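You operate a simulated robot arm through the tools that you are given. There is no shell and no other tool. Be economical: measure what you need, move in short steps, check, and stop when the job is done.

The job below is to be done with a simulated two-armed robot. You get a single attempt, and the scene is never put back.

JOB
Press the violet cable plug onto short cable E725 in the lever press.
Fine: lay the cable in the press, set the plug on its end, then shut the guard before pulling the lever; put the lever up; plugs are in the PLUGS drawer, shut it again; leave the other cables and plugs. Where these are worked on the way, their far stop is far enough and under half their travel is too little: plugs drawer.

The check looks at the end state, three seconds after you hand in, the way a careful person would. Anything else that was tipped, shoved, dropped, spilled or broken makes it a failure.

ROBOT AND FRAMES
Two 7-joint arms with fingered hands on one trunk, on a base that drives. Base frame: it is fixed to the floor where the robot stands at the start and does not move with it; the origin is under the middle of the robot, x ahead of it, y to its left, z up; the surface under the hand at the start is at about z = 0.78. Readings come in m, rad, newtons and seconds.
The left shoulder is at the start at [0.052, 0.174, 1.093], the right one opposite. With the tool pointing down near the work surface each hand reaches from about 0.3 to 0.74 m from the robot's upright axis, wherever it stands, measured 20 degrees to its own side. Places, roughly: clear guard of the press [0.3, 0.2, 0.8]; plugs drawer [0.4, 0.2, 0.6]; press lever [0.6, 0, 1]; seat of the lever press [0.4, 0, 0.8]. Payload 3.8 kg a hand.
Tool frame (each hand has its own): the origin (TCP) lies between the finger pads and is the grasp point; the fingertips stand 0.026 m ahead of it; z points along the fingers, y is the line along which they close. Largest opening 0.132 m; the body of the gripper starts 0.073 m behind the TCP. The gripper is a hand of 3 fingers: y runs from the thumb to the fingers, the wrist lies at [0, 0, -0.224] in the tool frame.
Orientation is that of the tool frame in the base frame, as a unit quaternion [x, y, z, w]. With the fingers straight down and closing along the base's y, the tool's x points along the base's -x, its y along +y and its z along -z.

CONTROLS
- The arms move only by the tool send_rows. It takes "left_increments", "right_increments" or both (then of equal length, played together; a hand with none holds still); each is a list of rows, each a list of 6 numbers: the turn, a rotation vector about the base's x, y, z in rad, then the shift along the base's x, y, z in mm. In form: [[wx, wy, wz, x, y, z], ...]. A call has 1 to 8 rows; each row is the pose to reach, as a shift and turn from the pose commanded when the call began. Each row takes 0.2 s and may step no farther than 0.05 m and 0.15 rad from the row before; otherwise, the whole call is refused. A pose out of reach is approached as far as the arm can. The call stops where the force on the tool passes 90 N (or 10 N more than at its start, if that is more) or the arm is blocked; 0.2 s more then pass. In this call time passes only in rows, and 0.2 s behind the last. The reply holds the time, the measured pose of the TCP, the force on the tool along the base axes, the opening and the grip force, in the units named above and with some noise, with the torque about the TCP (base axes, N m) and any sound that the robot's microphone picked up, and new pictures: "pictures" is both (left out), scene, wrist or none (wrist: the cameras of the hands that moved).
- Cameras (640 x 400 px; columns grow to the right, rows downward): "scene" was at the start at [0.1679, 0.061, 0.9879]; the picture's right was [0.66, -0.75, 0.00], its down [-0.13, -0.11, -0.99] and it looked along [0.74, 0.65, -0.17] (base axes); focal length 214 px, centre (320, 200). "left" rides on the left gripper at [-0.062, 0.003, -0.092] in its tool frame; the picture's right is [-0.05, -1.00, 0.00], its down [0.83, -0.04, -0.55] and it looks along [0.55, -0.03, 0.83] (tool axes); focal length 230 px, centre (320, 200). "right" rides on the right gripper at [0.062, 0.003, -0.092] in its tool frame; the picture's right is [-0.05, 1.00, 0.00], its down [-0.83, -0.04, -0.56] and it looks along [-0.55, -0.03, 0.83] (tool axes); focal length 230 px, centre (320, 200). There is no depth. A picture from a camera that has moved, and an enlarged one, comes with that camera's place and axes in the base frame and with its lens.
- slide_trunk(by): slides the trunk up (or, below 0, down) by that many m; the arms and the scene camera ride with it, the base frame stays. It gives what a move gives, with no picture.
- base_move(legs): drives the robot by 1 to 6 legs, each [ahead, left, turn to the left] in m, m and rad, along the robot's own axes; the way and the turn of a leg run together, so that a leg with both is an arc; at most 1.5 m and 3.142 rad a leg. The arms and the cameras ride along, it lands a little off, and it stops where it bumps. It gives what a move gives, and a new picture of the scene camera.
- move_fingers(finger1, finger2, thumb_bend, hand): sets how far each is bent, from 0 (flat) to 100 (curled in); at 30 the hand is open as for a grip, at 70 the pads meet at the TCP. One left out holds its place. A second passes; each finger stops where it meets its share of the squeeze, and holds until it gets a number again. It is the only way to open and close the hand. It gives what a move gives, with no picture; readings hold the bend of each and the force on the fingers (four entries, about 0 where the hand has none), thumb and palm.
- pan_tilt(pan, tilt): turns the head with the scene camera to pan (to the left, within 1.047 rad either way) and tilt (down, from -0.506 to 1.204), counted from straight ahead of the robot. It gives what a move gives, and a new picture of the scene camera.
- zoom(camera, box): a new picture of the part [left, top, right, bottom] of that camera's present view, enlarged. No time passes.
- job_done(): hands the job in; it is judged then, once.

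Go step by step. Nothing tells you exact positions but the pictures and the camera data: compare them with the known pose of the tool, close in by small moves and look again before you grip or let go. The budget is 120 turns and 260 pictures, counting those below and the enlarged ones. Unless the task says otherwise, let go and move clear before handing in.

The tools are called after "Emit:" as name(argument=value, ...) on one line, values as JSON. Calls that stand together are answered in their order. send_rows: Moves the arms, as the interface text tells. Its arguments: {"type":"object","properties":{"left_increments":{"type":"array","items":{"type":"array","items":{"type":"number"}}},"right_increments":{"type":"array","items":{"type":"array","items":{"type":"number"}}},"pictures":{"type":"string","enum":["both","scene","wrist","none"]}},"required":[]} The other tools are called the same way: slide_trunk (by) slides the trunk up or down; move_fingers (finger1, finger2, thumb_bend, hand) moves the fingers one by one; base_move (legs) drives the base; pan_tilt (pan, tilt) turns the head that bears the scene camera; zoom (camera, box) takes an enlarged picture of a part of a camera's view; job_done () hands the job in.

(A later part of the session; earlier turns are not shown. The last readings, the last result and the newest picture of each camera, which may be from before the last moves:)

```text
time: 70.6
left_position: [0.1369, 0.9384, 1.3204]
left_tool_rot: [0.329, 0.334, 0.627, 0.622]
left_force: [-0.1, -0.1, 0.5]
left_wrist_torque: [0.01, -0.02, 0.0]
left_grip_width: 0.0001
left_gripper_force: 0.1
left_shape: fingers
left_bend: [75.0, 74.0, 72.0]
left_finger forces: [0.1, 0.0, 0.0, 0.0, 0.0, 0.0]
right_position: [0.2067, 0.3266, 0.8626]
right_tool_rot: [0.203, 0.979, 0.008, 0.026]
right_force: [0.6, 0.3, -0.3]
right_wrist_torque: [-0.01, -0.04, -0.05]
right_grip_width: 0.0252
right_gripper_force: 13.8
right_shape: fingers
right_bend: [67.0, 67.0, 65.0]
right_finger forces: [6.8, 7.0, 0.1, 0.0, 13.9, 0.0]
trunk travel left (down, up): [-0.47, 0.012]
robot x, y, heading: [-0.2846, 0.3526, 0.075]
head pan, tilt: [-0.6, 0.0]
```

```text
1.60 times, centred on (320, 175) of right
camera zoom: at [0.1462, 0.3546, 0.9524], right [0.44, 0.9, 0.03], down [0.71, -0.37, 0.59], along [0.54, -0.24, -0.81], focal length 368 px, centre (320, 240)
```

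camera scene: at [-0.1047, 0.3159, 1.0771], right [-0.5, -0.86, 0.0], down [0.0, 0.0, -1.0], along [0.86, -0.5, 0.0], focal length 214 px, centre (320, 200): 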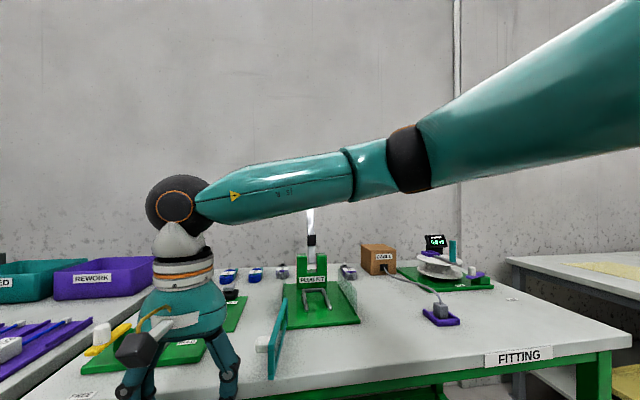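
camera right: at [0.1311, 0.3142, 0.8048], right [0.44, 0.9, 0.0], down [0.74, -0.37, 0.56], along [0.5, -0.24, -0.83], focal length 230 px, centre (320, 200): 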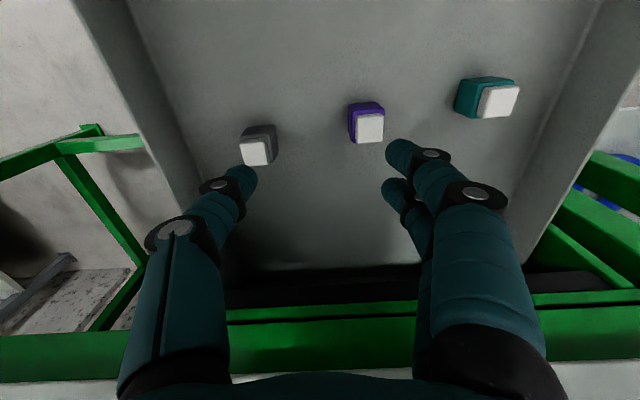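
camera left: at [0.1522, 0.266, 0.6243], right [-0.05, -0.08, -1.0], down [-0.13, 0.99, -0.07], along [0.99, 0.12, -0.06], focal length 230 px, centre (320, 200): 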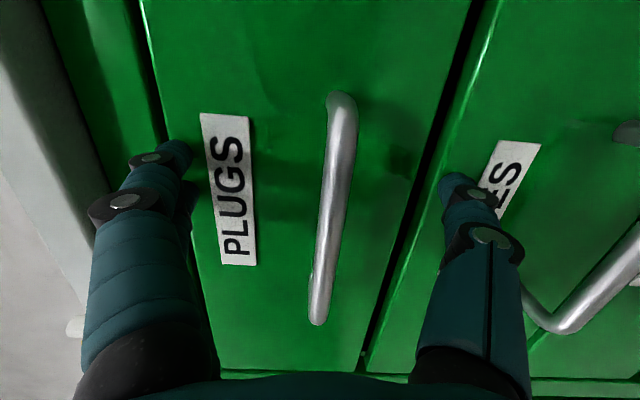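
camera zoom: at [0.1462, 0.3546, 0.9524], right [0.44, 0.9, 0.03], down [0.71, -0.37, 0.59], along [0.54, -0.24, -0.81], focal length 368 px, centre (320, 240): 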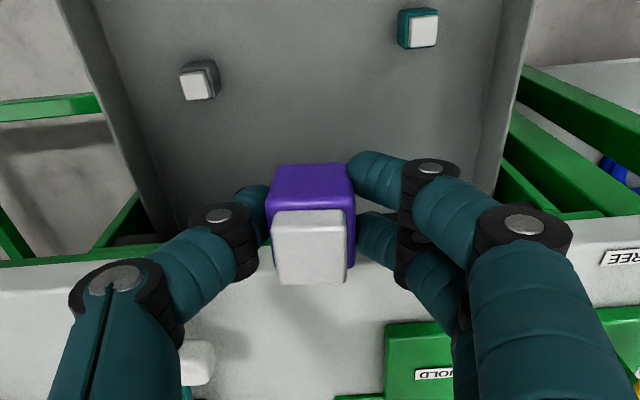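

Plug in hand. Now back off and line the left fist up with the drawer front to push it shut.

Emit:
base_move(legs=[[-0.5, 0, 0], [0, 0, -0.495], [-0.1, -0.147, 0]])

Emit:
slide_trunk(by=-0.38)

Emit:
pan_tilt(pan=0.5, tilt=0.2)

```text
time: 76.4
left_position: [-0.2768, 0.5444, 1.3219]
left_tool_rot: [0.399, 0.245, 0.459, 0.755]
left_force: [-0.6, 0.4, 0.6]
left_wrist_torque: [0.03, 0.04, 0.0]
left_grip_width: 0.0
left_gripper_force: 0.1
left_shape: fingers
left_bend: [75.0, 74.0, 72.0]
left_finger forces: [0.0, 0.0, 0.0, 0.0, 0.0, 0.1]
right_position: [-0.4993, -0.0305, 0.8636]
right_tool_rot: [0.432, 0.902, 0.002, 0.027]
right_force: [-1.0, 1.9, 0.1]
right_wrist_torque: [0.01, 0.0, -0.01]
right_grip_width: 0.0253
right_gripper_force: 13.7
right_shape: fingers
right_bend: [67.0, 67.0, 65.0]
right_finger forces: [6.9, 6.9, 0.0, 0.0, 13.8, 0.0]
trunk travel left (down, up): [-0.47, 0.012]
robot x, y, heading: [-0.9243, 0.2232, -0.409]
head pan, tilt: [-0.6, 0.0]
camera scene: at [-0.7791, 0.1043, 1.0983], right [-0.85, -0.53, 0.0], down [0.0, 0.0, -1.0], along [0.53, -0.85, 0.0], focal length 214 px, centre (320, 200)
```

scene: 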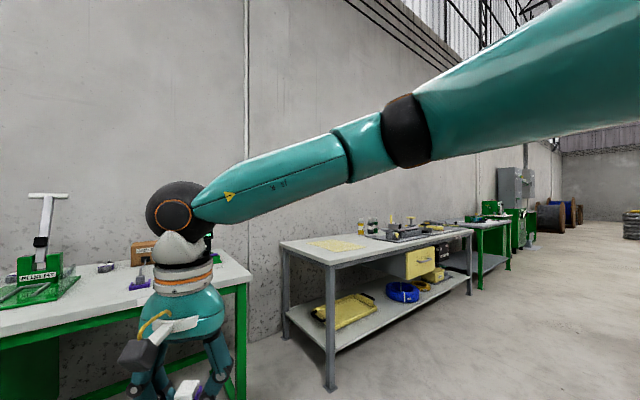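

```text
time: 80.1
left_position: [-0.2326, 0.5248, 0.887]
left_tool_rot: [0.439, 0.273, 0.444, 0.732]
left_force: [0.5, -0.7, 0.3]
left_wrist_torque: [-0.02, -0.03, 0.02]
left_grip_width: 0.0
left_gripper_force: 0.1
left_shape: fingers
left_bend: [75.0, 74.0, 72.0]
left_finger forces: [0.0, 0.0, 0.1, 0.0, 0.0, 0.1]
right_position: [-0.4991, -0.0299, 0.4844]
right_tool_rot: [0.432, 0.902, 0.002, 0.027]
right_force: [-0.5, 0.1, -0.7]
right_wrist_torque: [-0.02, 0.04, 0.03]
right_grip_width: 0.0253
right_gripper_force: 13.9
right_shape: fingers
right_bend: [67.0, 67.0, 65.0]
right_finger forces: [6.8, 6.9, 0.1, 0.0, 13.9, 0.0]
trunk travel left (down, up): [-0.09, 0.392]
robot x, y, heading: [-0.928, 0.2257, -0.409]
head pan, tilt: [-0.6, 0.0]
```

```text
time: 81.4
left_position: [-0.2328, 0.5235, 0.8856]
left_tool_rot: [0.439, 0.273, 0.443, 0.732]
left_force: [-0.2, 0.1, 0.6]
left_wrist_torque: [0.0, -0.01, -0.02]
left_grip_width: 0.0003
left_gripper_force: 0.1
left_shape: fingers
left_bend: [75.0, 74.0, 72.0]
left_finger forces: [0.1, 0.1, 0.0, 0.1, 0.0, 0.0]
right_position: [-0.498, -0.0301, 0.4835]
right_tool_rot: [0.431, 0.902, 0.002, 0.027]
right_force: [0.5, -0.4, 0.2]
right_wrist_torque: [0.0, -0.01, 0.01]
right_grip_width: 0.0252
right_gripper_force: 13.4
right_shape: fingers
right_bend: [67.0, 67.0, 65.0]
right_finger forces: [6.9, 6.9, 0.0, 0.0, 13.9, 0.1]
trunk travel left (down, up): [-0.09, 0.392]
robot x, y, heading: [-0.9234, 0.2252, -0.41]
head pan, tilt: [0.499, 0.201]
camera scene: at [-0.7495, 0.1956, 0.6631], right [0.09, -1.0, 0.0], down [-0.2, -0.02, -0.98], along [0.98, 0.09, -0.2], focal length 214 px, centre (320, 200)
```

scene: 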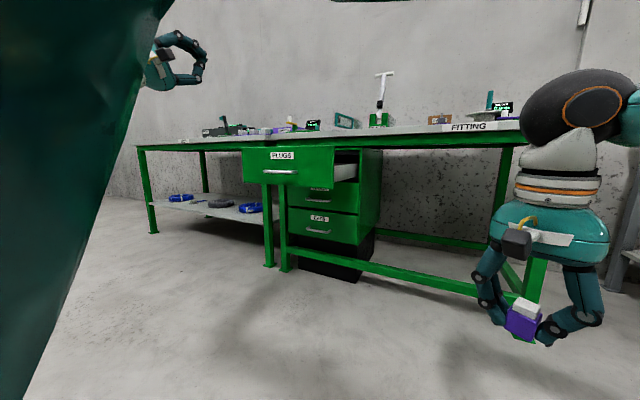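

The left hand drifted high; lower and level it in front of the drawer handle.

Emit:
send_rows(left_increments=[[0.024, 0.054, 0, 0, 0, -34], [0.048, 0.107, 0, 0, 0, -68], [0.072, 0.161, 0, 0, 0, -102], [0.096, 0.215, 0, 0, 0, -136], [0.12, 0.268, 0, 0, 0, -170], [0.143, 0.322, 0, 0, 0, -204], [0.167, 0.375, 0, 0, 0, -238], [0.191, 0.429, 0, 0, 0, -272]], pictures="both")

```text
time: 83.2
left_position: [-0.2339, 0.5259, 0.6157]
left_tool_rot: [0.59, 0.379, 0.364, 0.613]
left_force: [-0.9, 1.0, 0.2]
left_wrist_torque: [0.01, 0.01, 0.03]
left_grip_width: 0.0
left_gripper_force: 0.1
left_shape: fingers
left_bend: [75.0, 74.0, 72.0]
left_finger forces: [0.0, 0.0, 0.0, 0.0, 0.0, 0.1]
right_position: [-0.4981, -0.0311, 0.4829]
right_tool_rot: [0.431, 0.902, 0.001, 0.027]
right_force: [0.8, -1.0, -0.9]
right_wrist_torque: [-0.03, 0.03, 0.0]
right_grip_width: 0.0252
right_gripper_force: 13.9
right_shape: fingers
right_bend: [67.0, 67.0, 65.0]
right_finger forces: [6.9, 6.8, 0.1, 0.1, 14.0, 0.0]
trunk travel left (down, up): [-0.09, 0.392]
robot x, y, heading: [-0.9263, 0.2229, -0.404]
head pan, tilt: [0.499, 0.201]
camera scene: at [-0.7494, 0.1958, 0.6631], right [0.09, -1.0, 0.0], down [-0.2, -0.02, -0.98], along [0.98, 0.09, -0.2], focal length 214 px, centre (320, 200)
camera left: at [-0.3439, 0.5122, 0.62], right [-0.03, -0.09, -1.0], down [-0.12, 0.99, -0.08], along [0.99, 0.12, -0.04], focal length 230 px, centre (320, 200)
```

scene: 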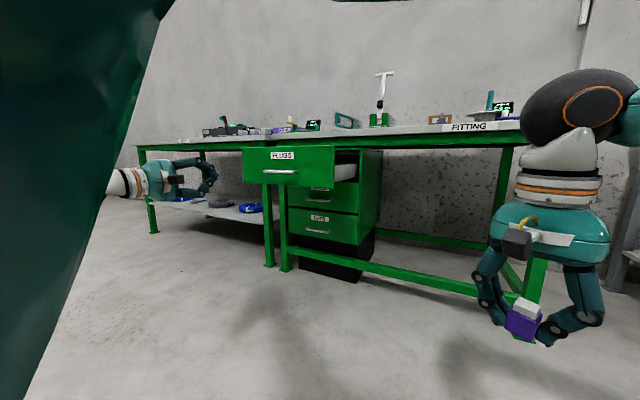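
left: 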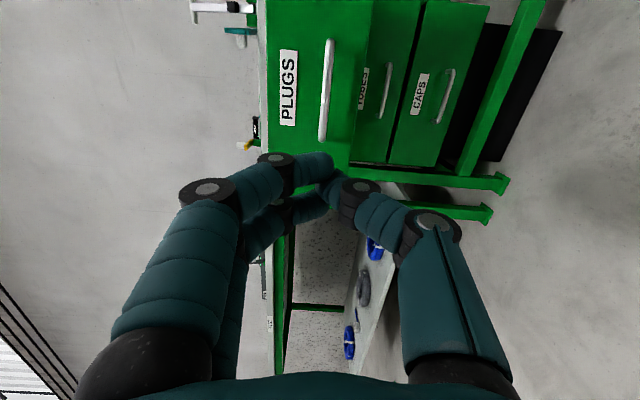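

Aligned closely with the handle. Drive forward to push, in two stages.

Emit:
base_move(legs=[[0, -0.02, -0.012], [0.36, 0, 0]])

```text
time: 86.0
left_position: [0.0771, 0.358, 0.6175]
left_tool_rot: [0.592, 0.377, 0.361, 0.614]
left_force: [-0.2, 0.0, -0.5]
left_wrist_torque: [0.0, -0.02, 0.01]
left_grip_width: 0.0
left_gripper_force: 0.1
left_shape: fingers
left_bend: [75.0, 74.0, 73.0]
left_finger forces: [0.1, 0.1, 0.0, 0.0, 0.0, 0.0]
right_position: [-0.1931, -0.1944, 0.4841]
right_tool_rot: [0.435, 0.9, 0.0, 0.026]
right_force: [-0.5, 0.1, 0.4]
right_wrist_torque: [-0.03, -0.01, 0.02]
right_grip_width: 0.0253
right_gripper_force: 14.2
right_shape: fingers
right_bend: [67.0, 67.0, 65.0]
right_finger forces: [7.0, 6.8, 0.1, 0.0, 13.9, 0.0]
trunk travel left (down, up): [-0.09, 0.392]
robot x, y, heading: [-0.6196, 0.0639, -0.423]
head pan, tilt: [0.499, 0.201]
camera scene: at [-0.4417, 0.0331, 0.6631], right [0.08, -1.0, 0.0], down [-0.2, -0.02, -0.98], along [0.98, 0.08, -0.2], focal length 214 px, centre (320, 200)
```

scene: 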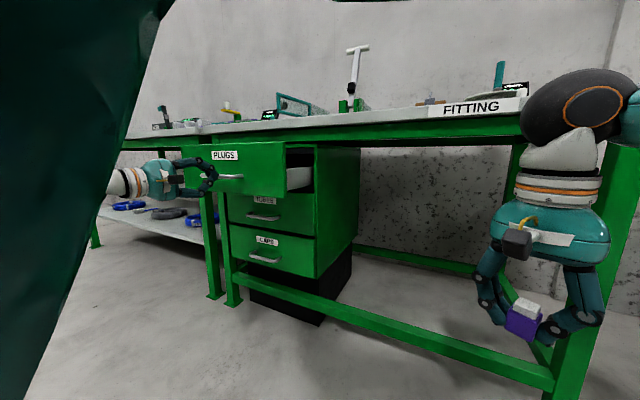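

Emit:
base_move(legs=[[0.185, 0, 0]])

```text
time: 87.6
left_position: [0.2331, 0.2934, 0.6053]
left_tool_rot: [0.597, 0.391, 0.356, 0.603]
left_force: [-4.0, -0.2, -4.4]
left_wrist_torque: [0.03, 0.05, -0.01]
left_grip_width: 0.0
left_gripper_force: 0.1
left_shape: fingers
left_bend: [75.0, 76.0, 73.0]
left_finger forces: [0.1, 0.0, 0.0, 0.0, 0.0, 0.0]
right_position: [-0.0223, -0.2667, 0.4825]
right_tool_rot: [0.433, 0.901, 0.002, 0.027]
right_force: [-0.4, -0.4, 0.6]
right_wrist_torque: [0.0, 0.01, -0.02]
right_grip_width: 0.0253
right_gripper_force: 13.5
right_shape: fingers
right_bend: [67.0, 67.0, 65.0]
right_finger forces: [6.9, 6.8, 0.0, 0.0, 14.0, 0.0]
trunk travel left (down, up): [-0.09, 0.392]
robot x, y, heading: [-0.4445, -0.0141, -0.414]
head pan, tilt: [0.499, 0.201]
stopped in leg 1: the force on the tool passed its limit at 98 N (the readings are from after the stop); the commanded pose is now the measured one
camera scene: at [-0.2726, -0.0409, 0.6631], right [0.09, -1.0, 0.0], down [-0.2, -0.02, -0.98], along [0.98, 0.08, -0.2], focal length 214 px, centre (320, 200)
```

scene: 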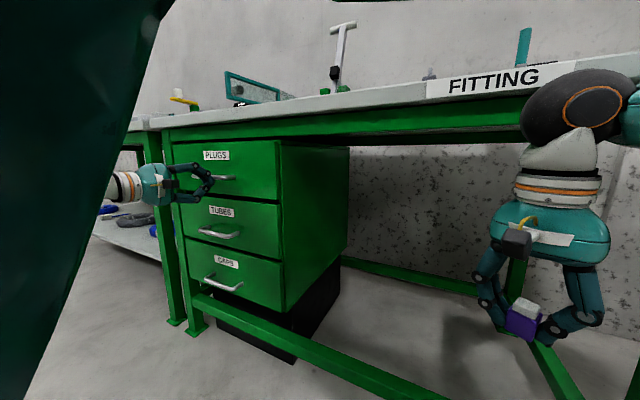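

Emit:
zoom(camera="scene", box=[150, 110, 370, 260])

Emit:
base_move(legs=[[-0.3, 0, 0]])

Emit:
slide_trunk(by=0.33)

```text
2.67 times, centred on (260, 185) of scene
camera zoom: at [-0.2726, -0.0409, 0.6631], right [0.09, -1.0, 0.0], down [-0.2, -0.02, -0.98], along [0.98, 0.08, -0.2], focal length 572 px, centre (480, 240)
```

zoom: 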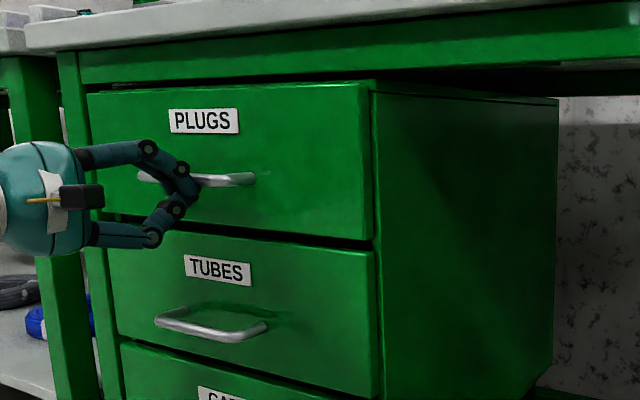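

```text
time: 89.7
left_position: [-0.0449, 0.414, 0.6072]
left_tool_rot: [0.597, 0.388, 0.356, 0.606]
left_force: [-0.2, 0.4, 0.2]
left_wrist_torque: [0.01, 0.0, -0.03]
left_grip_width: 0.0
left_gripper_force: 0.0
left_shape: fingers
left_bend: [75.0, 75.0, 73.0]
left_finger forces: [0.1, 0.0, 0.0, 0.0, 0.0, 0.1]
right_position: [-0.3043, -0.1442, 0.4834]
right_tool_rot: [0.435, 0.9, 0.001, 0.027]
right_force: [-0.2, 0.4, -0.4]
right_wrist_torque: [0.0, 0.0, -0.01]
right_grip_width: 0.0252
right_gripper_force: 14.1
right_shape: fingers
right_bend: [67.0, 67.0, 65.0]
right_finger forces: [6.9, 7.0, 0.0, 0.0, 13.9, 0.0]
trunk travel left (down, up): [-0.09, 0.392]
robot x, y, heading: [-0.729, 0.1119, -0.418]
head pan, tilt: [0.499, 0.201]
camera scene: at [-0.5542, 0.0823, 0.6631], right [0.08, -1.0, 0.0], down [-0.2, -0.02, -0.98], along [0.98, 0.08, -0.2], focal length 214 px, centre (320, 200)
```

scene: 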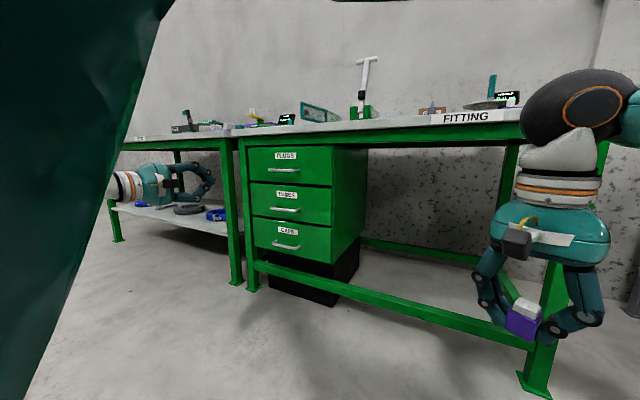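

```text
time: 92.9
left_position: [-0.0439, 0.4136, 0.9359]
left_tool_rot: [0.598, 0.388, 0.355, 0.606]
left_force: [-0.1, -1.2, -1.4]
left_wrist_torque: [-0.02, -0.02, 0.03]
left_grip_width: 0.0
left_gripper_force: 0.1
left_shape: fingers
left_bend: [75.0, 75.0, 73.0]
left_finger forces: [0.0, 0.0, 0.1, 0.0, 0.1, 0.0]
right_position: [-0.305, -0.1441, 0.8115]
right_tool_rot: [0.434, 0.901, 0.0, 0.027]
right_force: [0.3, 0.7, -0.8]
right_wrist_torque: [-0.01, 0.02, 0.01]
right_grip_width: 0.0255
right_gripper_force: 13.9
right_shape: fingers
right_bend: [67.0, 67.0, 65.0]
right_finger forces: [6.9, 7.0, 0.0, 0.0, 13.9, 0.0]
trunk travel left (down, up): [-0.42, 0.062]
robot x, y, heading: [-0.7321, 0.1119, -0.417]
head pan, tilt: [0.499, 0.201]
```

Drawer is shut and the plug is safe in the right hand. Now bring the left hand back to its pointing-down pose near its starting place before driving to the press.

Emit:
send_rows(left_increments=[[-0.0437, 0.114, 0.0863, -19, -12, 24], [-0.0874, 0.228, 0.1726, -38, -24, 48], [-0.1311, 0.342, 0.2589, -57, -36, 72], [-0.1748, 0.456, 0.3452, -76, -48, 96], [-0.2185, 0.57, 0.4315, -95, -60, 120], [-0.2622, 0.684, 0.5178, -114, -72, 144], [-0.3059, 0.798, 0.6041, -133, -84, 168], [-0.3496, 0.912, 0.6904, -152, -96, 192]], pictures="none")

Emit:
send_rows(left_increments=[[-0.0437, 0.114, 0.0863, -19, -12, 24], [-0.0874, 0.228, 0.1726, -38, -24, 48], [-0.1311, 0.342, 0.2589, -57, -36, 72], [-0.1748, 0.456, 0.3452, -76, -48, 96], [-0.2185, 0.57, 0.4315, -95, -60, 120], [-0.2622, 0.684, 0.5178, -114, -72, 144]], pictures="none")

Emit:
move_fingers(hand="left", finger1=30, finger2=30, thumb_bend=30)

```text
time: 94.7
left_position: [-0.1524, 0.3673, 0.9391]
left_tool_rot: [0.43, 0.812, 0.167, 0.358]
left_force: [0.2, -0.5, 0.2]
left_wrist_torque: [0.01, 0.02, -0.01]
left_grip_width: 0.0
left_gripper_force: 0.2
left_shape: fingers
left_bend: [75.0, 75.0, 73.0]
left_finger forces: [0.0, 0.0, 0.0, 0.0, 0.0, 0.0]
left hand out of reach, approached as far as the arm can: row 4, 5, 6, 7, 8
right_position: [-0.3039, -0.1442, 0.8131]
right_tool_rot: [0.434, 0.9, 0.001, 0.027]
right_force: [-0.2, 0.0, -0.8]
right_wrist_torque: [0.0, 0.01, -0.03]
right_grip_width: 0.0254
right_gripper_force: 14.1
right_shape: fingers
right_bend: [67.0, 67.0, 65.0]
right_finger forces: [6.9, 6.8, 0.0, 0.0, 14.0, 0.0]
trunk travel left (down, up): [-0.42, 0.062]
robot x, y, heading: [-0.7261, 0.1115, -0.416]
head pan, tilt: [0.499, 0.201]
```

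```text
time: 96.1
left_position: [-0.2675, 0.3209, 0.8351]
left_tool_rot: [0.203, 0.971, -0.003, 0.129]
left_force: [0.3, 0.3, -0.3]
left_wrist_torque: [-0.04, 0.02, -0.02]
left_grip_width: 0.0
left_gripper_force: 0.1
left_shape: fingers
left_bend: [75.0, 75.0, 73.0]
left_finger forces: [0.1, 0.0, 0.0, 0.1, 0.0, 0.1]
left hand out of reach, approached as far as the arm can: row 1, 2, 3, 4, 5, 6
right_position: [-0.3046, -0.1448, 0.8122]
right_tool_rot: [0.434, 0.901, 0.001, 0.026]
right_force: [-0.1, 0.5, 0.6]
right_wrist_torque: [-0.02, 0.04, 0.03]
right_grip_width: 0.0254
right_gripper_force: 14.1
right_shape: fingers
right_bend: [67.0, 67.0, 65.0]
right_finger forces: [6.9, 7.0, 0.1, 0.0, 14.0, 0.1]
trunk travel left (down, up): [-0.42, 0.062]
robot x, y, heading: [-0.7304, 0.1121, -0.417]
head pan, tilt: [0.499, 0.201]
```

```text
time: 97.1
left_position: [-0.2669, 0.3216, 0.8352]
left_tool_rot: [0.205, 0.97, -0.002, 0.129]
left_force: [0.6, -0.5, 0.2]
left_wrist_torque: [0.02, 0.0, -0.02]
left_grip_width: 0.1339
left_gripper_force: 0.1
left_shape: fingers
left_bend: [30.0, 30.0, 30.0]
left_finger forces: [0.0, 0.1, 0.0, 0.0, 0.0, 0.1]
right_position: [-0.3049, -0.144, 0.8129]
right_tool_rot: [0.434, 0.9, 0.001, 0.027]
right_force: [-0.5, -0.6, -0.3]
right_wrist_torque: [0.02, 0.0, 0.02]
right_grip_width: 0.0253
right_gripper_force: 14.2
right_shape: fingers
right_bend: [67.0, 67.0, 65.0]
right_finger forces: [7.0, 7.0, 0.0, 0.0, 13.9, 0.0]
trunk travel left (down, up): [-0.42, 0.062]
robot x, y, heading: [-0.7279, 0.1129, -0.419]
head pan, tilt: [0.499, 0.201]
```

Raise both hands and level them.

Emit:
send_rows(left_increments=[[0.014, 0.062, 0, 0, 0, 45], [0.028, 0.125, 0, 0, 0, 90], [0.042, 0.187, 0, 0, 0, 135], [0.057, 0.249, 0, 0, 0, 180], [0.057, 0.249, 0, 0, 0, 225]], right_increments=[[0.011, 0.025, 0, 0, 0, 25], [0.022, 0.049, 0, 0, 0, 50], [0.022, 0.049, 0, 0, 0, 80], [0.022, 0.049, 0, 0, 0, 110], [0.022, 0.049, 0, 0, 0, 140]], pictures="none")

```text
time: 98.3
left_position: [-0.3288, 0.3342, 0.8189]
left_tool_rot: [0.204, 0.977, -0.005, 0.063]
left_force: [0.8, 0.2, -0.2]
left_wrist_torque: [-0.04, -0.03, -0.01]
left_grip_width: 0.1339
left_gripper_force: 0.1
left_shape: fingers
left_bend: [30.0, 30.0, 30.0]
left_finger forces: [0.0, 0.0, 0.0, 0.0, 0.0, 0.1]
left hand out of reach, approached as far as the arm can: row 1, 2, 3, 4, 5
right_position: [-0.3065, -0.1443, 0.953]
right_tool_rot: [0.435, 0.901, 0.0, 0.0]
right_force: [-0.3, 0.6, -0.1]
right_wrist_torque: [0.01, 0.0, 0.0]
right_grip_width: 0.0251
right_gripper_force: 13.6
right_shape: fingers
right_bend: [67.0, 67.0, 65.0]
right_finger forces: [7.0, 7.0, 0.0, 0.1, 14.0, 0.0]
trunk travel left (down, up): [-0.42, 0.062]
robot x, y, heading: [-0.7281, 0.1087, -0.416]
head pan, tilt: [0.499, 0.201]
```

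Emit:
send_rows(left_increments=[[0, 0, 0.14, 0, 0, 10], [0, 0, 0.28, 0, 0, 20], [0, 0.05, 0.4, 0, 0, 60], [0, 0.1, 0.45, 0, 0, 100], [0, 0.12, 0.45, 0, 0, 145], [0, 0.12, 0.45, 0, 0, 190], [0, 0.12, 0.45, 0, 0, 235]], pictures="none")

```text
time: 99.9
left_position: [-0.3467, 0.2942, 0.8362]
left_tool_rot: [-0.021, 1.0, -0.001, 0.008]
left_force: [-0.3, -0.5, -0.3]
left_wrist_torque: [-0.04, -0.04, -0.01]
left_grip_width: 0.1343
left_gripper_force: 0.0
left_shape: fingers
left_bend: [30.0, 30.0, 30.0]
left_finger forces: [0.0, 0.0, 0.0, 0.0, 0.0, 0.1]
left hand out of reach, approached as far as the arm can: row 1, 2, 3, 4, 5, 6, 7
right_position: [-0.3044, -0.1442, 0.9519]
right_tool_rot: [0.434, 0.901, 0.0, 0.001]
right_force: [0.5, 0.4, -0.5]
right_wrist_torque: [0.02, 0.0, -0.01]
right_grip_width: 0.0255
right_gripper_force: 14.3
right_shape: fingers
right_bend: [67.0, 67.0, 65.0]
right_finger forces: [7.0, 7.0, 0.0, 0.0, 13.9, 0.0]
trunk travel left (down, up): [-0.42, 0.062]
robot x, y, heading: [-0.731, 0.1132, -0.412]
head pan, tilt: [0.499, 0.201]
```

Emit:
pan_tilt(pan=0.9, tilt=0.3)

```text
time: 100.8
left_position: [-0.3476, 0.2937, 0.8361]
left_tool_rot: [-0.02, 1.0, -0.001, 0.008]
left_force: [0.8, 0.2, 0.0]
left_wrist_torque: [0.0, -0.01, -0.01]
left_grip_width: 0.1341
left_gripper_force: 0.2
left_shape: fingers
left_bend: [30.0, 30.0, 30.0]
left_finger forces: [0.1, 0.1, 0.0, 0.0, 0.0, 0.1]
right_position: [-0.3055, -0.1441, 0.9527]
right_tool_rot: [0.435, 0.9, 0.0, 0.0]
right_force: [0.8, -0.1, -0.3]
right_wrist_torque: [0.0, 0.02, 0.04]
right_grip_width: 0.0252
right_gripper_force: 13.9
right_shape: fingers
right_bend: [67.0, 67.0, 65.0]
right_finger forces: [7.0, 7.1, 0.0, 0.0, 13.9, 0.0]
trunk travel left (down, up): [-0.42, 0.062]
robot x, y, heading: [-0.7287, 0.1101, -0.418]
head pan, tilt: [0.901, 0.3]
camera scene: at [-0.5542, 0.1135, 1.0012], right [0.46, -0.89, 0.0], down [-0.26, -0.14, -0.96], along [0.85, 0.44, -0.3], focal length 214 px, centre (320, 200)
```

scene: 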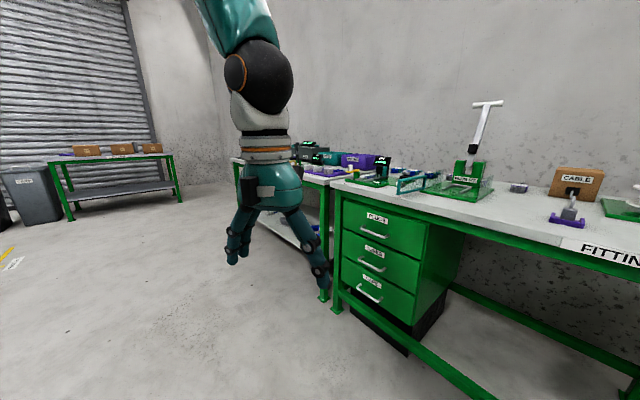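

Emit:
send_rows(left_increments=[[0, 0, 0, 20, 30, 10], [0, 0, 0, 40, 60, 20], [0, 0, 0, 60, 90, 40], [0, 0, 0, 80, 110, 75], [0, 0, 0, 90, 120, 115], [0, 0, 0, 100, 130, 155], [0, 0, 0, 100, 130, 200]], pictures="none")

```text
time: 102.4
left_position: [-0.3495, 0.3667, 0.8164]
left_tool_rot: [-0.02, 1.0, -0.001, 0.007]
left_force: [0.2, 0.6, 0.6]
left_wrist_torque: [-0.01, 0.02, 0.04]
left_grip_width: 0.1342
left_gripper_force: 0.0
left_shape: fingers
left_bend: [30.0, 30.0, 30.0]
left_finger forces: [0.0, 0.0, 0.0, 0.1, 0.0, 0.0]
left hand out of reach, approached as far as the arm can: row 1, 2, 3, 4, 5, 6, 7
right_position: [-0.3056, -0.1439, 0.9531]
right_tool_rot: [0.435, 0.9, 0.0, 0.0]
right_force: [0.9, -0.3, 0.1]
right_wrist_torque: [0.03, 0.0, -0.03]
right_grip_width: 0.0255
right_gripper_force: 13.7
right_shape: fingers
right_bend: [67.0, 67.0, 65.0]
right_finger forces: [7.1, 7.0, 0.0, 0.0, 13.9, 0.0]
trunk travel left (down, up): [-0.42, 0.062]
robot x, y, heading: [-0.7264, 0.1087, -0.414]
head pan, tilt: [0.901, 0.3]
```

Emit:
send_rows(left_increments=[[0, 0, 0, -25, 15, 0], [0, 0, 0, -50, 30, 0], [0, 0, 0, -75, 45, 0], [0, 0, 0, -100, 60, 0], [0, 0, 0, -125, 75, 0]], pictures="none")

```text
time: 103.6
left_position: [-0.3596, 0.3708, 0.8167]
left_tool_rot: [-0.019, 1.0, -0.002, 0.004]
left_force: [0.4, 0.3, 0.1]
left_wrist_torque: [0.0, 0.02, 0.02]
left_grip_width: 0.1341
left_gripper_force: 0.1
left_shape: fingers
left_bend: [30.0, 30.0, 30.0]
left_finger forces: [0.0, 0.0, 0.0, 0.0, 0.0, 0.0]
left hand out of reach, approached as far as the arm can: row 1, 2, 3, 4, 5
right_position: [-0.3053, -0.1448, 0.9524]
right_tool_rot: [0.434, 0.901, 0.0, 0.0]
right_force: [0.6, -0.2, -0.7]
right_wrist_torque: [-0.02, -0.01, -0.02]
right_grip_width: 0.025
right_gripper_force: 13.7
right_shape: fingers
right_bend: [67.0, 67.0, 65.0]
right_finger forces: [7.0, 7.0, 0.1, 0.1, 13.9, 0.0]
trunk travel left (down, up): [-0.42, 0.062]
robot x, y, heading: [-0.7266, 0.1112, -0.417]
head pan, tilt: [0.901, 0.3]
```

The left arm is stuck against a joint limit; try pitching the hand up while raising, to change its posture.

Emit:
send_rows(left_increments=[[-0.06, -0.13, 0, 10, 0, 30], [-0.12, -0.26, 0, 20, 0, 60], [-0.18, -0.39, 0, 30, 0, 90], [-0.24, -0.52, 0, 40, 0, 120], [-0.3, -0.65, 0, 50, 0, 150], [-0.36, -0.78, 0, 60, 0, 180], [-0.42, -0.91, 0, 70, 0, 210], [-0.48, -1.04, 0, 80, 0, 240]], pictures="none")

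Emit:
send_rows(left_increments=[[0, 0, 0, 0, 0, 30], [0, 0, 0, 0, 0, 60], [0, 0, 0, 0, 0, 100], [0, 0, 0, 0, 0, 140]], pictures="scene")

```text
time: 105.4
left_position: [-0.1891, 0.3653, 1.0023]
left_tool_rot: [-0.016, 0.844, -0.232, 0.484]
left_force: [0.9, 0.7, 0.3]
left_wrist_torque: [0.03, -0.01, -0.01]
left_grip_width: 0.1344
left_gripper_force: 0.2
left_shape: fingers
left_bend: [30.0, 30.0, 30.0]
left_finger forces: [0.1, 0.0, 0.0, 0.1, 0.1, 0.0]
left hand out of reach, approached as far as the arm can: row 1, 2, 3, 4, 5, 6, 7, 8
right_position: [-0.3035, -0.1439, 0.9521]
right_tool_rot: [0.435, 0.901, 0.0, -0.001]
right_force: [-0.5, 0.5, -0.9]
right_wrist_torque: [-0.01, 0.01, -0.01]
right_grip_width: 0.025
right_gripper_force: 14.3
right_shape: fingers
right_bend: [67.0, 67.0, 65.0]
right_finger forces: [7.0, 6.9, 0.0, 0.0, 13.9, 0.1]
trunk travel left (down, up): [-0.42, 0.062]
robot x, y, heading: [-0.7295, 0.1099, -0.419]
head pan, tilt: [0.901, 0.3]
```

```text
time: 106.4
left_position: [-0.1763, 0.3611, 1.054]
left_tool_rot: [-0.017, 0.838, -0.237, 0.491]
left_force: [0.4, -0.3, -0.3]
left_wrist_torque: [-0.03, 0.02, -0.04]
left_grip_width: 0.1345
left_gripper_force: 0.0
left_shape: fingers
left_bend: [30.0, 30.0, 30.0]
left_finger forces: [0.0, 0.0, 0.1, 0.0, 0.0, 0.1]
left hand out of reach, approached as far as the arm can: row 1, 2, 3, 4
right_position: [-0.3048, -0.1448, 0.9526]
right_tool_rot: [0.434, 0.901, 0.0, 0.0]
right_force: [0.0, 0.4, -0.2]
right_wrist_torque: [0.01, -0.02, 0.0]
right_grip_width: 0.0255
right_gripper_force: 13.9
right_shape: fingers
right_bend: [67.0, 67.0, 65.0]
right_finger forces: [7.0, 7.0, 0.0, 0.1, 13.9, 0.0]
trunk travel left (down, up): [-0.42, 0.062]
robot x, y, heading: [-0.7299, 0.1138, -0.418]
head pan, tilt: [0.901, 0.3]
camera scene: at [-0.5542, 0.1134, 1.0012], right [0.47, -0.89, 0.0], down [-0.26, -0.14, -0.96], along [0.85, 0.44, -0.3], focal length 214 px, centre (320, 200)
```

scene: 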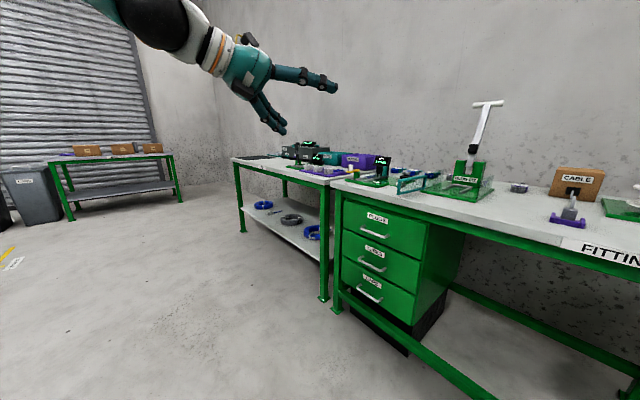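

Left hand is now clear and high. Drive so that the right hand is over free bench space right of the press to park the plug.

Emit:
slide_trunk(by=0.055)

Emit:
base_move(legs=[[0.3, 0.066, 0], [0.327, 0, 0], [0, 0, 0.418]])

Emit:
pan_tilt(pan=-0.2, tilt=0.6)

Emit:
zoom(camera="right", box=[0, 0, 640, 400])

```text
time: 107.3
left_position: [-0.178, 0.3596, 1.1134]
left_tool_rot: [-0.015, 0.838, -0.24, 0.489]
left_force: [0.6, 0.2, -0.3]
left_wrist_torque: [0.02, -0.02, 0.0]
left_grip_width: 0.1343
left_gripper_force: 0.0
left_shape: fingers
left_bend: [30.0, 30.0, 30.0]
left_finger forces: [0.0, 0.0, 0.0, 0.0, 0.0, 0.0]
right_position: [-0.3089, -0.1429, 1.0568]
right_tool_rot: [0.434, 0.9, 0.002, 0.05]
right_force: [0.5, 0.0, -1.2]
right_wrist_torque: [0.0, 0.02, -0.03]
right_grip_width: 0.0254
right_gripper_force: 13.5
right_shape: fingers
right_bend: [67.0, 67.0, 65.0]
right_finger forces: [6.9, 6.9, 0.0, 0.1, 13.9, 0.1]
trunk travel left (down, up): [-0.475, 0.007]
robot x, y, heading: [-0.7291, 0.1132, -0.419]
head pan, tilt: [0.901, 0.3]
```

```text
time: 112.4
left_position: [0.2897, 0.3564, 1.1133]
left_tool_rot: [-0.182, 0.818, -0.136, 0.529]
left_force: [-0.3, 0.1, 0.4]
left_wrist_torque: [0.02, 0.03, 0.01]
left_grip_width: 0.1345
left_gripper_force: 0.0
left_shape: fingers
left_bend: [30.0, 30.0, 30.0]
left_finger forces: [0.1, 0.1, 0.0, 0.0, 0.0, 0.0]
right_position: [0.365, -0.1567, 1.0567]
right_tool_rot: [0.247, 0.968, 0.013, 0.051]
right_force: [0.0, -0.8, -1.1]
right_wrist_torque: [0.0, 0.02, 0.01]
right_grip_width: 0.0252
right_gripper_force: 14.2
right_shape: fingers
right_bend: [67.0, 67.0, 65.0]
right_finger forces: [7.0, 6.8, 0.0, 0.0, 13.9, 0.0]
trunk travel left (down, up): [-0.475, 0.007]
robot x, y, heading: [-0.1212, -0.0884, -0.016]
head pan, tilt: [0.901, 0.3]
camera scene: at [0.044, -0.0159, 1.0776], right [0.77, -0.63, 0.0], down [-0.19, -0.23, -0.96], along [0.61, 0.74, -0.3], focal length 214 px, centre (320, 200)
```

scene: 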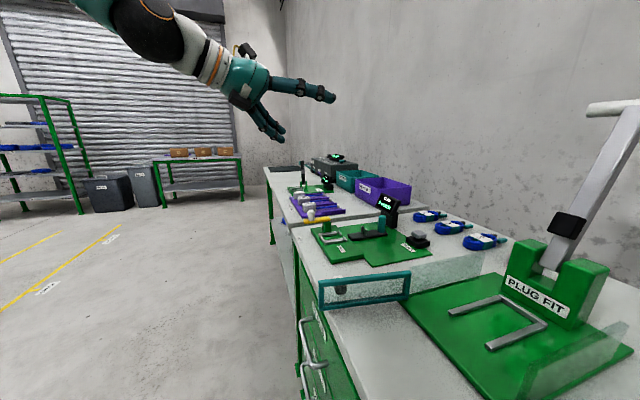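

```text
time: 113.8
left_position: [0.2892, 0.3564, 1.1135]
left_tool_rot: [-0.183, 0.818, -0.135, 0.529]
left_force: [0.0, 0.1, 0.4]
left_wrist_torque: [0.0, 0.02, -0.01]
left_grip_width: 0.1344
left_gripper_force: 0.1
left_shape: fingers
left_bend: [30.0, 30.0, 30.0]
left_finger forces: [0.0, 0.0, 0.0, 0.0, 0.0, 0.0]
right_position: [0.3631, -0.1565, 1.0578]
right_tool_rot: [0.247, 0.968, 0.012, 0.051]
right_force: [0.0, 1.2, 0.3]
right_wrist_torque: [0.01, 0.02, -0.02]
right_grip_width: 0.0253
right_gripper_force: 13.9
right_shape: fingers
right_bend: [67.0, 67.0, 65.0]
right_finger forces: [6.9, 6.9, 0.0, 0.0, 13.8, 0.0]
trunk travel left (down, up): [-0.475, 0.007]
robot x, y, heading: [-0.1247, -0.0863, -0.015]
head pan, tilt: [-0.201, 0.6]
camera scene: at [0.0711, -0.1071, 1.0502], right [-0.21, -0.98, 0.0], down [-0.55, 0.12, -0.83], along [0.81, -0.18, -0.56], focal length 214 px, centre (320, 200)
```

scene: 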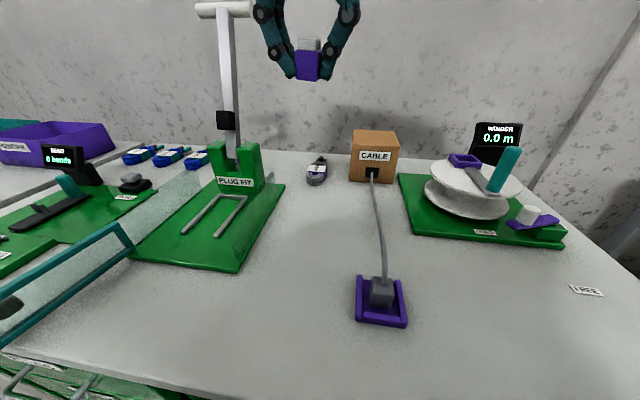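

```text
1.00 times, centred on (320, 200) of right (not enlarged: the box is as wide or as high as the picture)
camera zoom: at [0.3013, -0.1235, 1.1443], right [0.52, 0.85, 0.05], down [0.65, -0.44, 0.63], along [0.56, -0.29, -0.78], focal length 230 px, centre (320, 200)
```

zoom: 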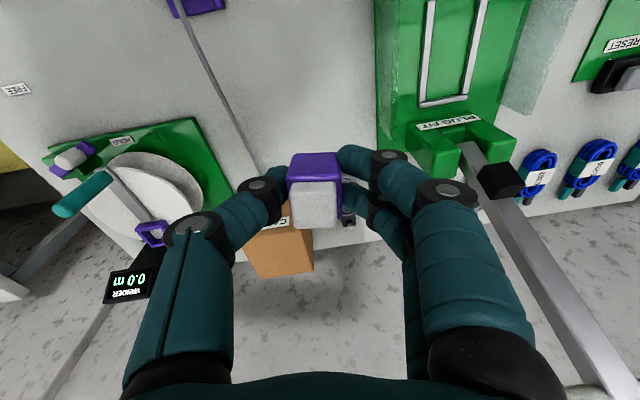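

Free spot confirmed at about [0.36, −0.14]. Level the hand and descend there.

Emit:
send_rows(right_increments=[[0, 0.05, 0, 0, 4, -30], [0.002, 0.105, 0, 0, 8, -60], [0.002, 0.105, 0, 0, 12, -90], [0.002, 0.105, 0, 0, 16, -120]], pictures="none")

Emit:
slide_trunk(by=-0.1)

Emit:
zoom(camera="right", box=[0, 0, 640, 400])

Emit:
zoom(camera="scene", box=[220, 60, 440, 260])

```text
time: 114.8
left_position: [0.2892, 0.3572, 1.1138]
left_tool_rot: [-0.181, 0.818, -0.137, 0.529]
left_force: [-0.5, 0.0, 0.3]
left_wrist_torque: [-0.01, 0.01, 0.03]
left_grip_width: 0.1347
left_gripper_force: 0.2
left_shape: fingers
left_bend: [30.0, 30.0, 30.0]
left_finger forces: [0.0, 0.0, 0.1, 0.0, 0.0, 0.0]
right_position: [0.3542, -0.1727, 0.985]
right_tool_rot: [0.256, 0.966, 0.014, 0.022]
right_force: [0.7, 0.1, 0.2]
right_wrist_torque: [0.01, 0.03, 0.04]
right_grip_width: 0.0249
right_gripper_force: 13.5
right_shape: fingers
right_bend: [67.0, 67.0, 65.0]
right_finger forces: [6.7, 6.7, 0.1, 0.0, 13.5, 0.0]
right hand out of reach, approached as far as the arm can: row 1, 2, 3, 4
trunk travel left (down, up): [-0.475, 0.007]
robot x, y, heading: [-0.1208, -0.0861, -0.011]
head pan, tilt: [-0.201, 0.6]
```

```text
time: 116.1
left_position: [0.2984, 0.3561, 0.9555]
left_tool_rot: [-0.191, 0.853, -0.122, 0.47]
left_force: [-0.5, -1.3, -0.1]
left_wrist_torque: [-0.03, 0.0, 0.0]
left_grip_width: 0.1345
left_gripper_force: 0.1
left_shape: fingers
left_bend: [30.0, 30.0, 30.0]
left_finger forces: [0.1, 0.0, 0.0, 0.0, 0.1, 0.0]
right_position: [0.3564, -0.171, 0.8881]
right_tool_rot: [0.256, 0.966, 0.013, 0.023]
right_force: [-0.6, -0.3, -0.6]
right_wrist_torque: [-0.01, 0.02, 0.02]
right_grip_width: 0.0249
right_gripper_force: 13.3
right_shape: fingers
right_bend: [67.0, 67.0, 65.0]
right_finger forces: [6.7, 6.7, 0.1, 0.0, 13.4, 0.1]
trunk travel left (down, up): [-0.375, 0.107]
robot x, y, heading: [-0.1253, -0.0909, -0.018]
head pan, tilt: [-0.201, 0.6]
```

```text
1.00 times, centred on (320, 200) of right (not enlarged: the box is as wide or as high as the picture)
camera zoom: at [0.2992, -0.1389, 0.9797], right [0.54, 0.84, 0.04], down [0.67, -0.46, 0.58], along [0.51, -0.29, -0.81], focal length 230 px, centre (320, 200)
```

zoom: 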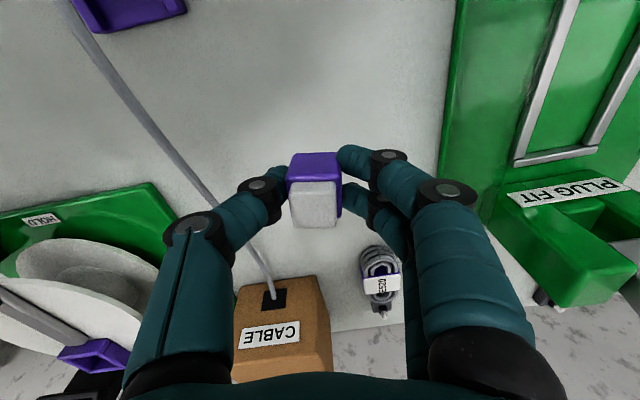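

```text
2.00 times, centred on (330, 160) of scene
camera zoom: at [0.0578, -0.1069, 0.9187], right [-0.22, -0.98, 0.0], down [-0.55, 0.12, -0.83], along [0.81, -0.18, -0.56], focal length 429 px, centre (300, 280)
```

zoom: 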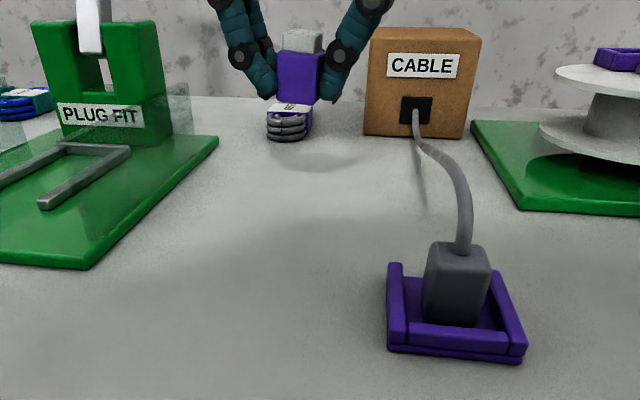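

Emit:
send_rows(right_increments=[[-0.013, 0.051, 0, 0, 0, 0], [-0.013, 0.051, 0, 5, 10, 0]], pictures="none")

Emit:
slide_trunk(by=-0.06)

Emit:
zoom(camera="scene", box=[220, 60, 440, 260])

```text
time: 116.7
left_position: [0.2984, 0.3573, 0.9564]
left_tool_rot: [-0.192, 0.854, -0.122, 0.469]
left_force: [0.6, 0.1, 0.7]
left_wrist_torque: [0.0, 0.03, -0.01]
left_grip_width: 0.1344
left_gripper_force: 0.0
left_shape: fingers
left_bend: [30.0, 30.0, 30.0]
left_finger forces: [0.1, 0.1, 0.0, 0.0, 0.0, 0.0]
right_position: [0.3613, -0.1616, 0.8882]
right_tool_rot: [0.257, 0.966, 0.0, 0.0]
right_force: [0.5, 0.3, -0.3]
right_wrist_torque: [-0.02, 0.01, 0.04]
right_grip_width: 0.0249
right_gripper_force: 13.7
right_shape: fingers
right_bend: [67.0, 67.0, 65.0]
right_finger forces: [6.7, 6.7, 0.1, 0.0, 13.4, 0.0]
trunk travel left (down, up): [-0.375, 0.107]
robot x, y, heading: [-0.1254, -0.0856, -0.023]
head pan, tilt: [-0.201, 0.6]
```

```text
time: 117.7
left_position: [0.2998, 0.356, 0.8808]
left_tool_rot: [-0.192, 0.864, -0.118, 0.451]
left_force: [0.8, -0.2, 0.5]
left_wrist_torque: [0.0, -0.02, 0.02]
left_grip_width: 0.1343
left_gripper_force: 0.1
left_shape: fingers
left_bend: [30.0, 30.0, 30.0]
left_finger forces: [0.1, 0.0, 0.0, 0.0, 0.0, 0.0]
right_position: [0.3617, -0.1619, 0.8283]
right_tool_rot: [0.256, 0.967, 0.0, 0.001]
right_force: [0.1, 0.8, -1.3]
right_wrist_torque: [0.01, -0.01, 0.0]
right_grip_width: 0.0254
right_gripper_force: 13.0
right_shape: fingers
right_bend: [67.0, 67.0, 65.0]
right_finger forces: [6.7, 6.7, 0.0, 0.0, 13.5, 0.1]
trunk travel left (down, up): [-0.315, 0.167]
robot x, y, heading: [-0.1246, -0.0875, -0.013]
head pan, tilt: [-0.201, 0.6]
```

```text
2.00 times, centred on (330, 160) of scene
camera zoom: at [0.0506, -0.1069, 0.8563], right [-0.22, -0.98, 0.0], down [-0.55, 0.12, -0.83], along [0.81, -0.18, -0.56], focal length 429 px, centre (300, 280)
```

zoom: 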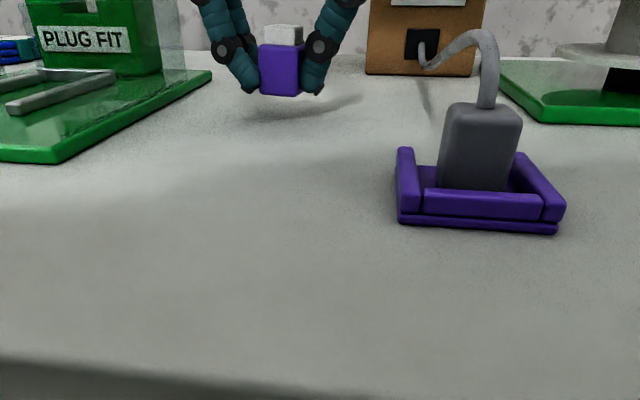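

Plug bottom is about 1.8 cm above the bench. Lower the arm in small steps watching force.

Emit:
send_rows(right_increments=[[0, 0, 0, 0, 0, -6], [0, 0, 0, 0, 0, -12]], pictures="none")

Emit:
send_rows(right_increments=[[0, 0, 0, 0, 0, -3]], pictures="scene")

Emit:
zoom(camera="scene", box=[270, 60, 370, 130])

```text
time: 118.3
left_position: [0.3003, 0.3586, 0.8816]
left_tool_rot: [-0.194, 0.863, -0.118, 0.452]
left_force: [0.1, -0.7, 0.1]
left_wrist_torque: [-0.01, -0.01, -0.03]
left_grip_width: 0.1344
left_gripper_force: 0.1
left_shape: fingers
left_bend: [30.0, 30.0, 30.0]
left_finger forces: [0.1, 0.0, 0.1, 0.0, 0.0, 0.1]
right_position: [0.3671, -0.1591, 0.8249]
right_tool_rot: [0.256, 0.967, 0.003, 0.008]
right_force: [0.7, 0.2, -0.1]
right_wrist_torque: [0.02, 0.0, -0.01]
right_grip_width: 0.025
right_gripper_force: 13.3
right_shape: fingers
right_bend: [67.0, 67.0, 65.0]
right_finger forces: [6.7, 6.7, 0.1, 0.0, 13.4, 0.0]
trunk travel left (down, up): [-0.315, 0.167]
robot x, y, heading: [-0.1172, -0.0857, -0.013]
head pan, tilt: [-0.201, 0.6]
```

```text
time: 118.7
left_position: [0.2989, 0.3574, 0.8804]
left_tool_rot: [-0.194, 0.863, -0.118, 0.452]
left_force: [-0.1, 0.7, 0.0]
left_wrist_torque: [0.0, -0.03, 0.01]
left_grip_width: 0.1344
left_gripper_force: 0.0
left_shape: fingers
left_bend: [30.0, 30.0, 30.0]
left_finger forces: [0.0, 0.0, 0.1, 0.0, 0.1, 0.0]
right_position: [0.3688, -0.1596, 0.8232]
right_tool_rot: [0.255, 0.967, 0.002, 0.01]
right_force: [-0.2, 0.2, 0.4]
right_wrist_torque: [-0.04, 0.0, 0.03]
right_grip_width: 0.0249
right_gripper_force: 13.4
right_shape: fingers
right_bend: [67.0, 67.0, 65.0]
right_finger forces: [6.7, 6.6, 0.0, 0.0, 13.3, 0.0]
trunk travel left (down, up): [-0.315, 0.167]
robot x, y, heading: [-0.1216, -0.0888, -0.017]
head pan, tilt: [-0.201, 0.6]
camera scene: at [0.0513, -0.1051, 0.8568], right [-0.22, -0.98, 0.0], down [-0.55, 0.12, -0.83], along [0.81, -0.18, -0.56], focal length 214 px, centre (320, 200)
```

scene: 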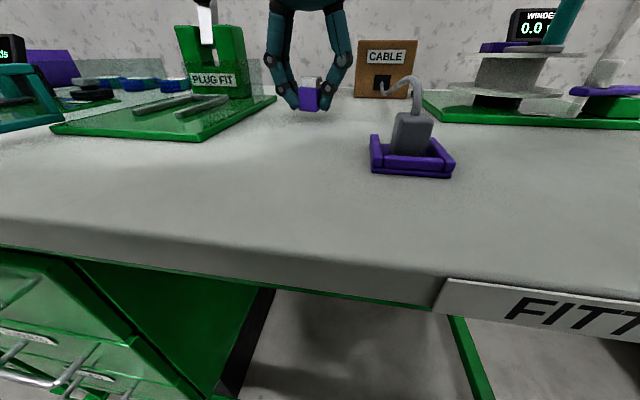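

```text
5.71 times, centred on (320, 95) of scene
camera zoom: at [0.0513, -0.1051, 0.8568], right [-0.22, -0.98, 0.0], down [-0.55, 0.12, -0.83], along [0.81, -0.18, -0.56], focal length 1226 px, centre (320, 800)
```

zoom: 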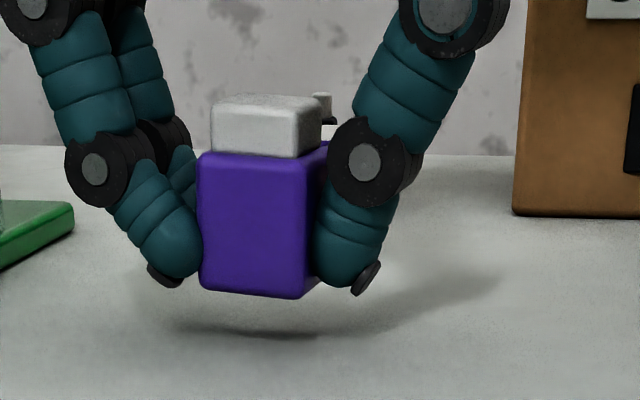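

Emit:
slide_trunk(by=-0.009)

Emit:
zoom(camera="scene", box=[270, 60, 370, 130])

```text
time: 119.3
left_position: [0.2981, 0.3594, 0.8713]
left_tool_rot: [-0.194, 0.862, -0.12, 0.453]
left_force: [0.4, 0.4, -0.5]
left_wrist_torque: [0.01, -0.01, -0.02]
left_grip_width: 0.1344
left_gripper_force: 0.1
left_shape: fingers
left_bend: [30.0, 30.0, 30.0]
left_finger forces: [0.0, 0.0, 0.0, 0.0, 0.0, 0.0]
right_position: [0.3703, -0.1598, 0.8267]
right_tool_rot: [0.258, 0.966, 0.006, 0.024]
right_force: [0.4, 0.6, -1.1]
right_wrist_torque: [-0.03, -0.01, 0.03]
right_grip_width: 0.0249
right_gripper_force: 13.4
right_shape: fingers
right_bend: [67.0, 67.0, 65.0]
right_finger forces: [6.7, 6.7, 0.0, 0.0, 13.4, 0.0]
trunk travel left (down, up): [-0.306, 0.176]
robot x, y, heading: [-0.1225, -0.0866, -0.017]
head pan, tilt: [-0.201, 0.6]
```

```text
5.71 times, centred on (320, 95) of scene
camera zoom: at [0.0483, -0.1036, 0.8489], right [-0.22, -0.98, 0.0], down [-0.55, 0.12, -0.83], along [0.81, -0.18, -0.56], focal length 1226 px, centre (320, 800)
```

zoom: 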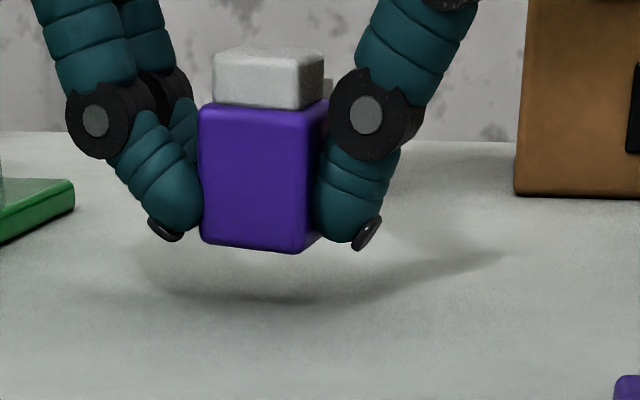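

Emit:
send_rows(right_increments=[[0, 0.05, -0.1, 0, 0, -4], [0, 0.05, -0.2, 0, 0, -8]], pictures="none")

Emit:
zoom(camera="scene", box=[270, 60, 370, 130])

```text
time: 120.1
left_position: [0.2988, 0.359, 0.8696]
left_tool_rot: [-0.193, 0.863, -0.119, 0.451]
left_force: [-0.6, 0.2, 0.2]
left_wrist_torque: [0.01, 0.03, -0.05]
left_grip_width: 0.1347
left_gripper_force: 0.1
left_shape: fingers
left_bend: [30.0, 30.0, 30.0]
left_finger forces: [0.0, 0.0, 0.0, 0.1, 0.1, 0.0]
right_position: [0.3765, -0.1612, 0.8294]
right_tool_rot: [0.356, 0.934, 0.009, 0.013]
right_force: [0.0, -1.1, -0.5]
right_wrist_torque: [-0.04, 0.02, -0.02]
right_grip_width: 0.0251
right_gripper_force: 13.5
right_shape: fingers
right_bend: [67.0, 67.0, 65.0]
right_finger forces: [6.7, 6.7, 0.1, 0.0, 13.4, 0.0]
trunk travel left (down, up): [-0.306, 0.176]
robot x, y, heading: [-0.1243, -0.0858, -0.018]
head pan, tilt: [-0.201, 0.6]
stopped in row 2 (right hand): the arm was blocked; the commanded pose is now the measured one
```

```text
5.71 times, centred on (320, 95) of scene
camera zoom: at [0.0469, -0.1053, 0.8461], right [-0.22, -0.98, 0.0], down [-0.55, 0.12, -0.83], along [0.81, -0.18, -0.56], focal length 1226 px, centre (320, 800)
```

zoom: 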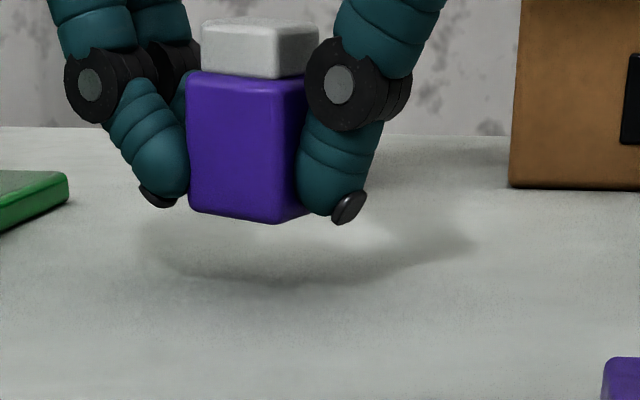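

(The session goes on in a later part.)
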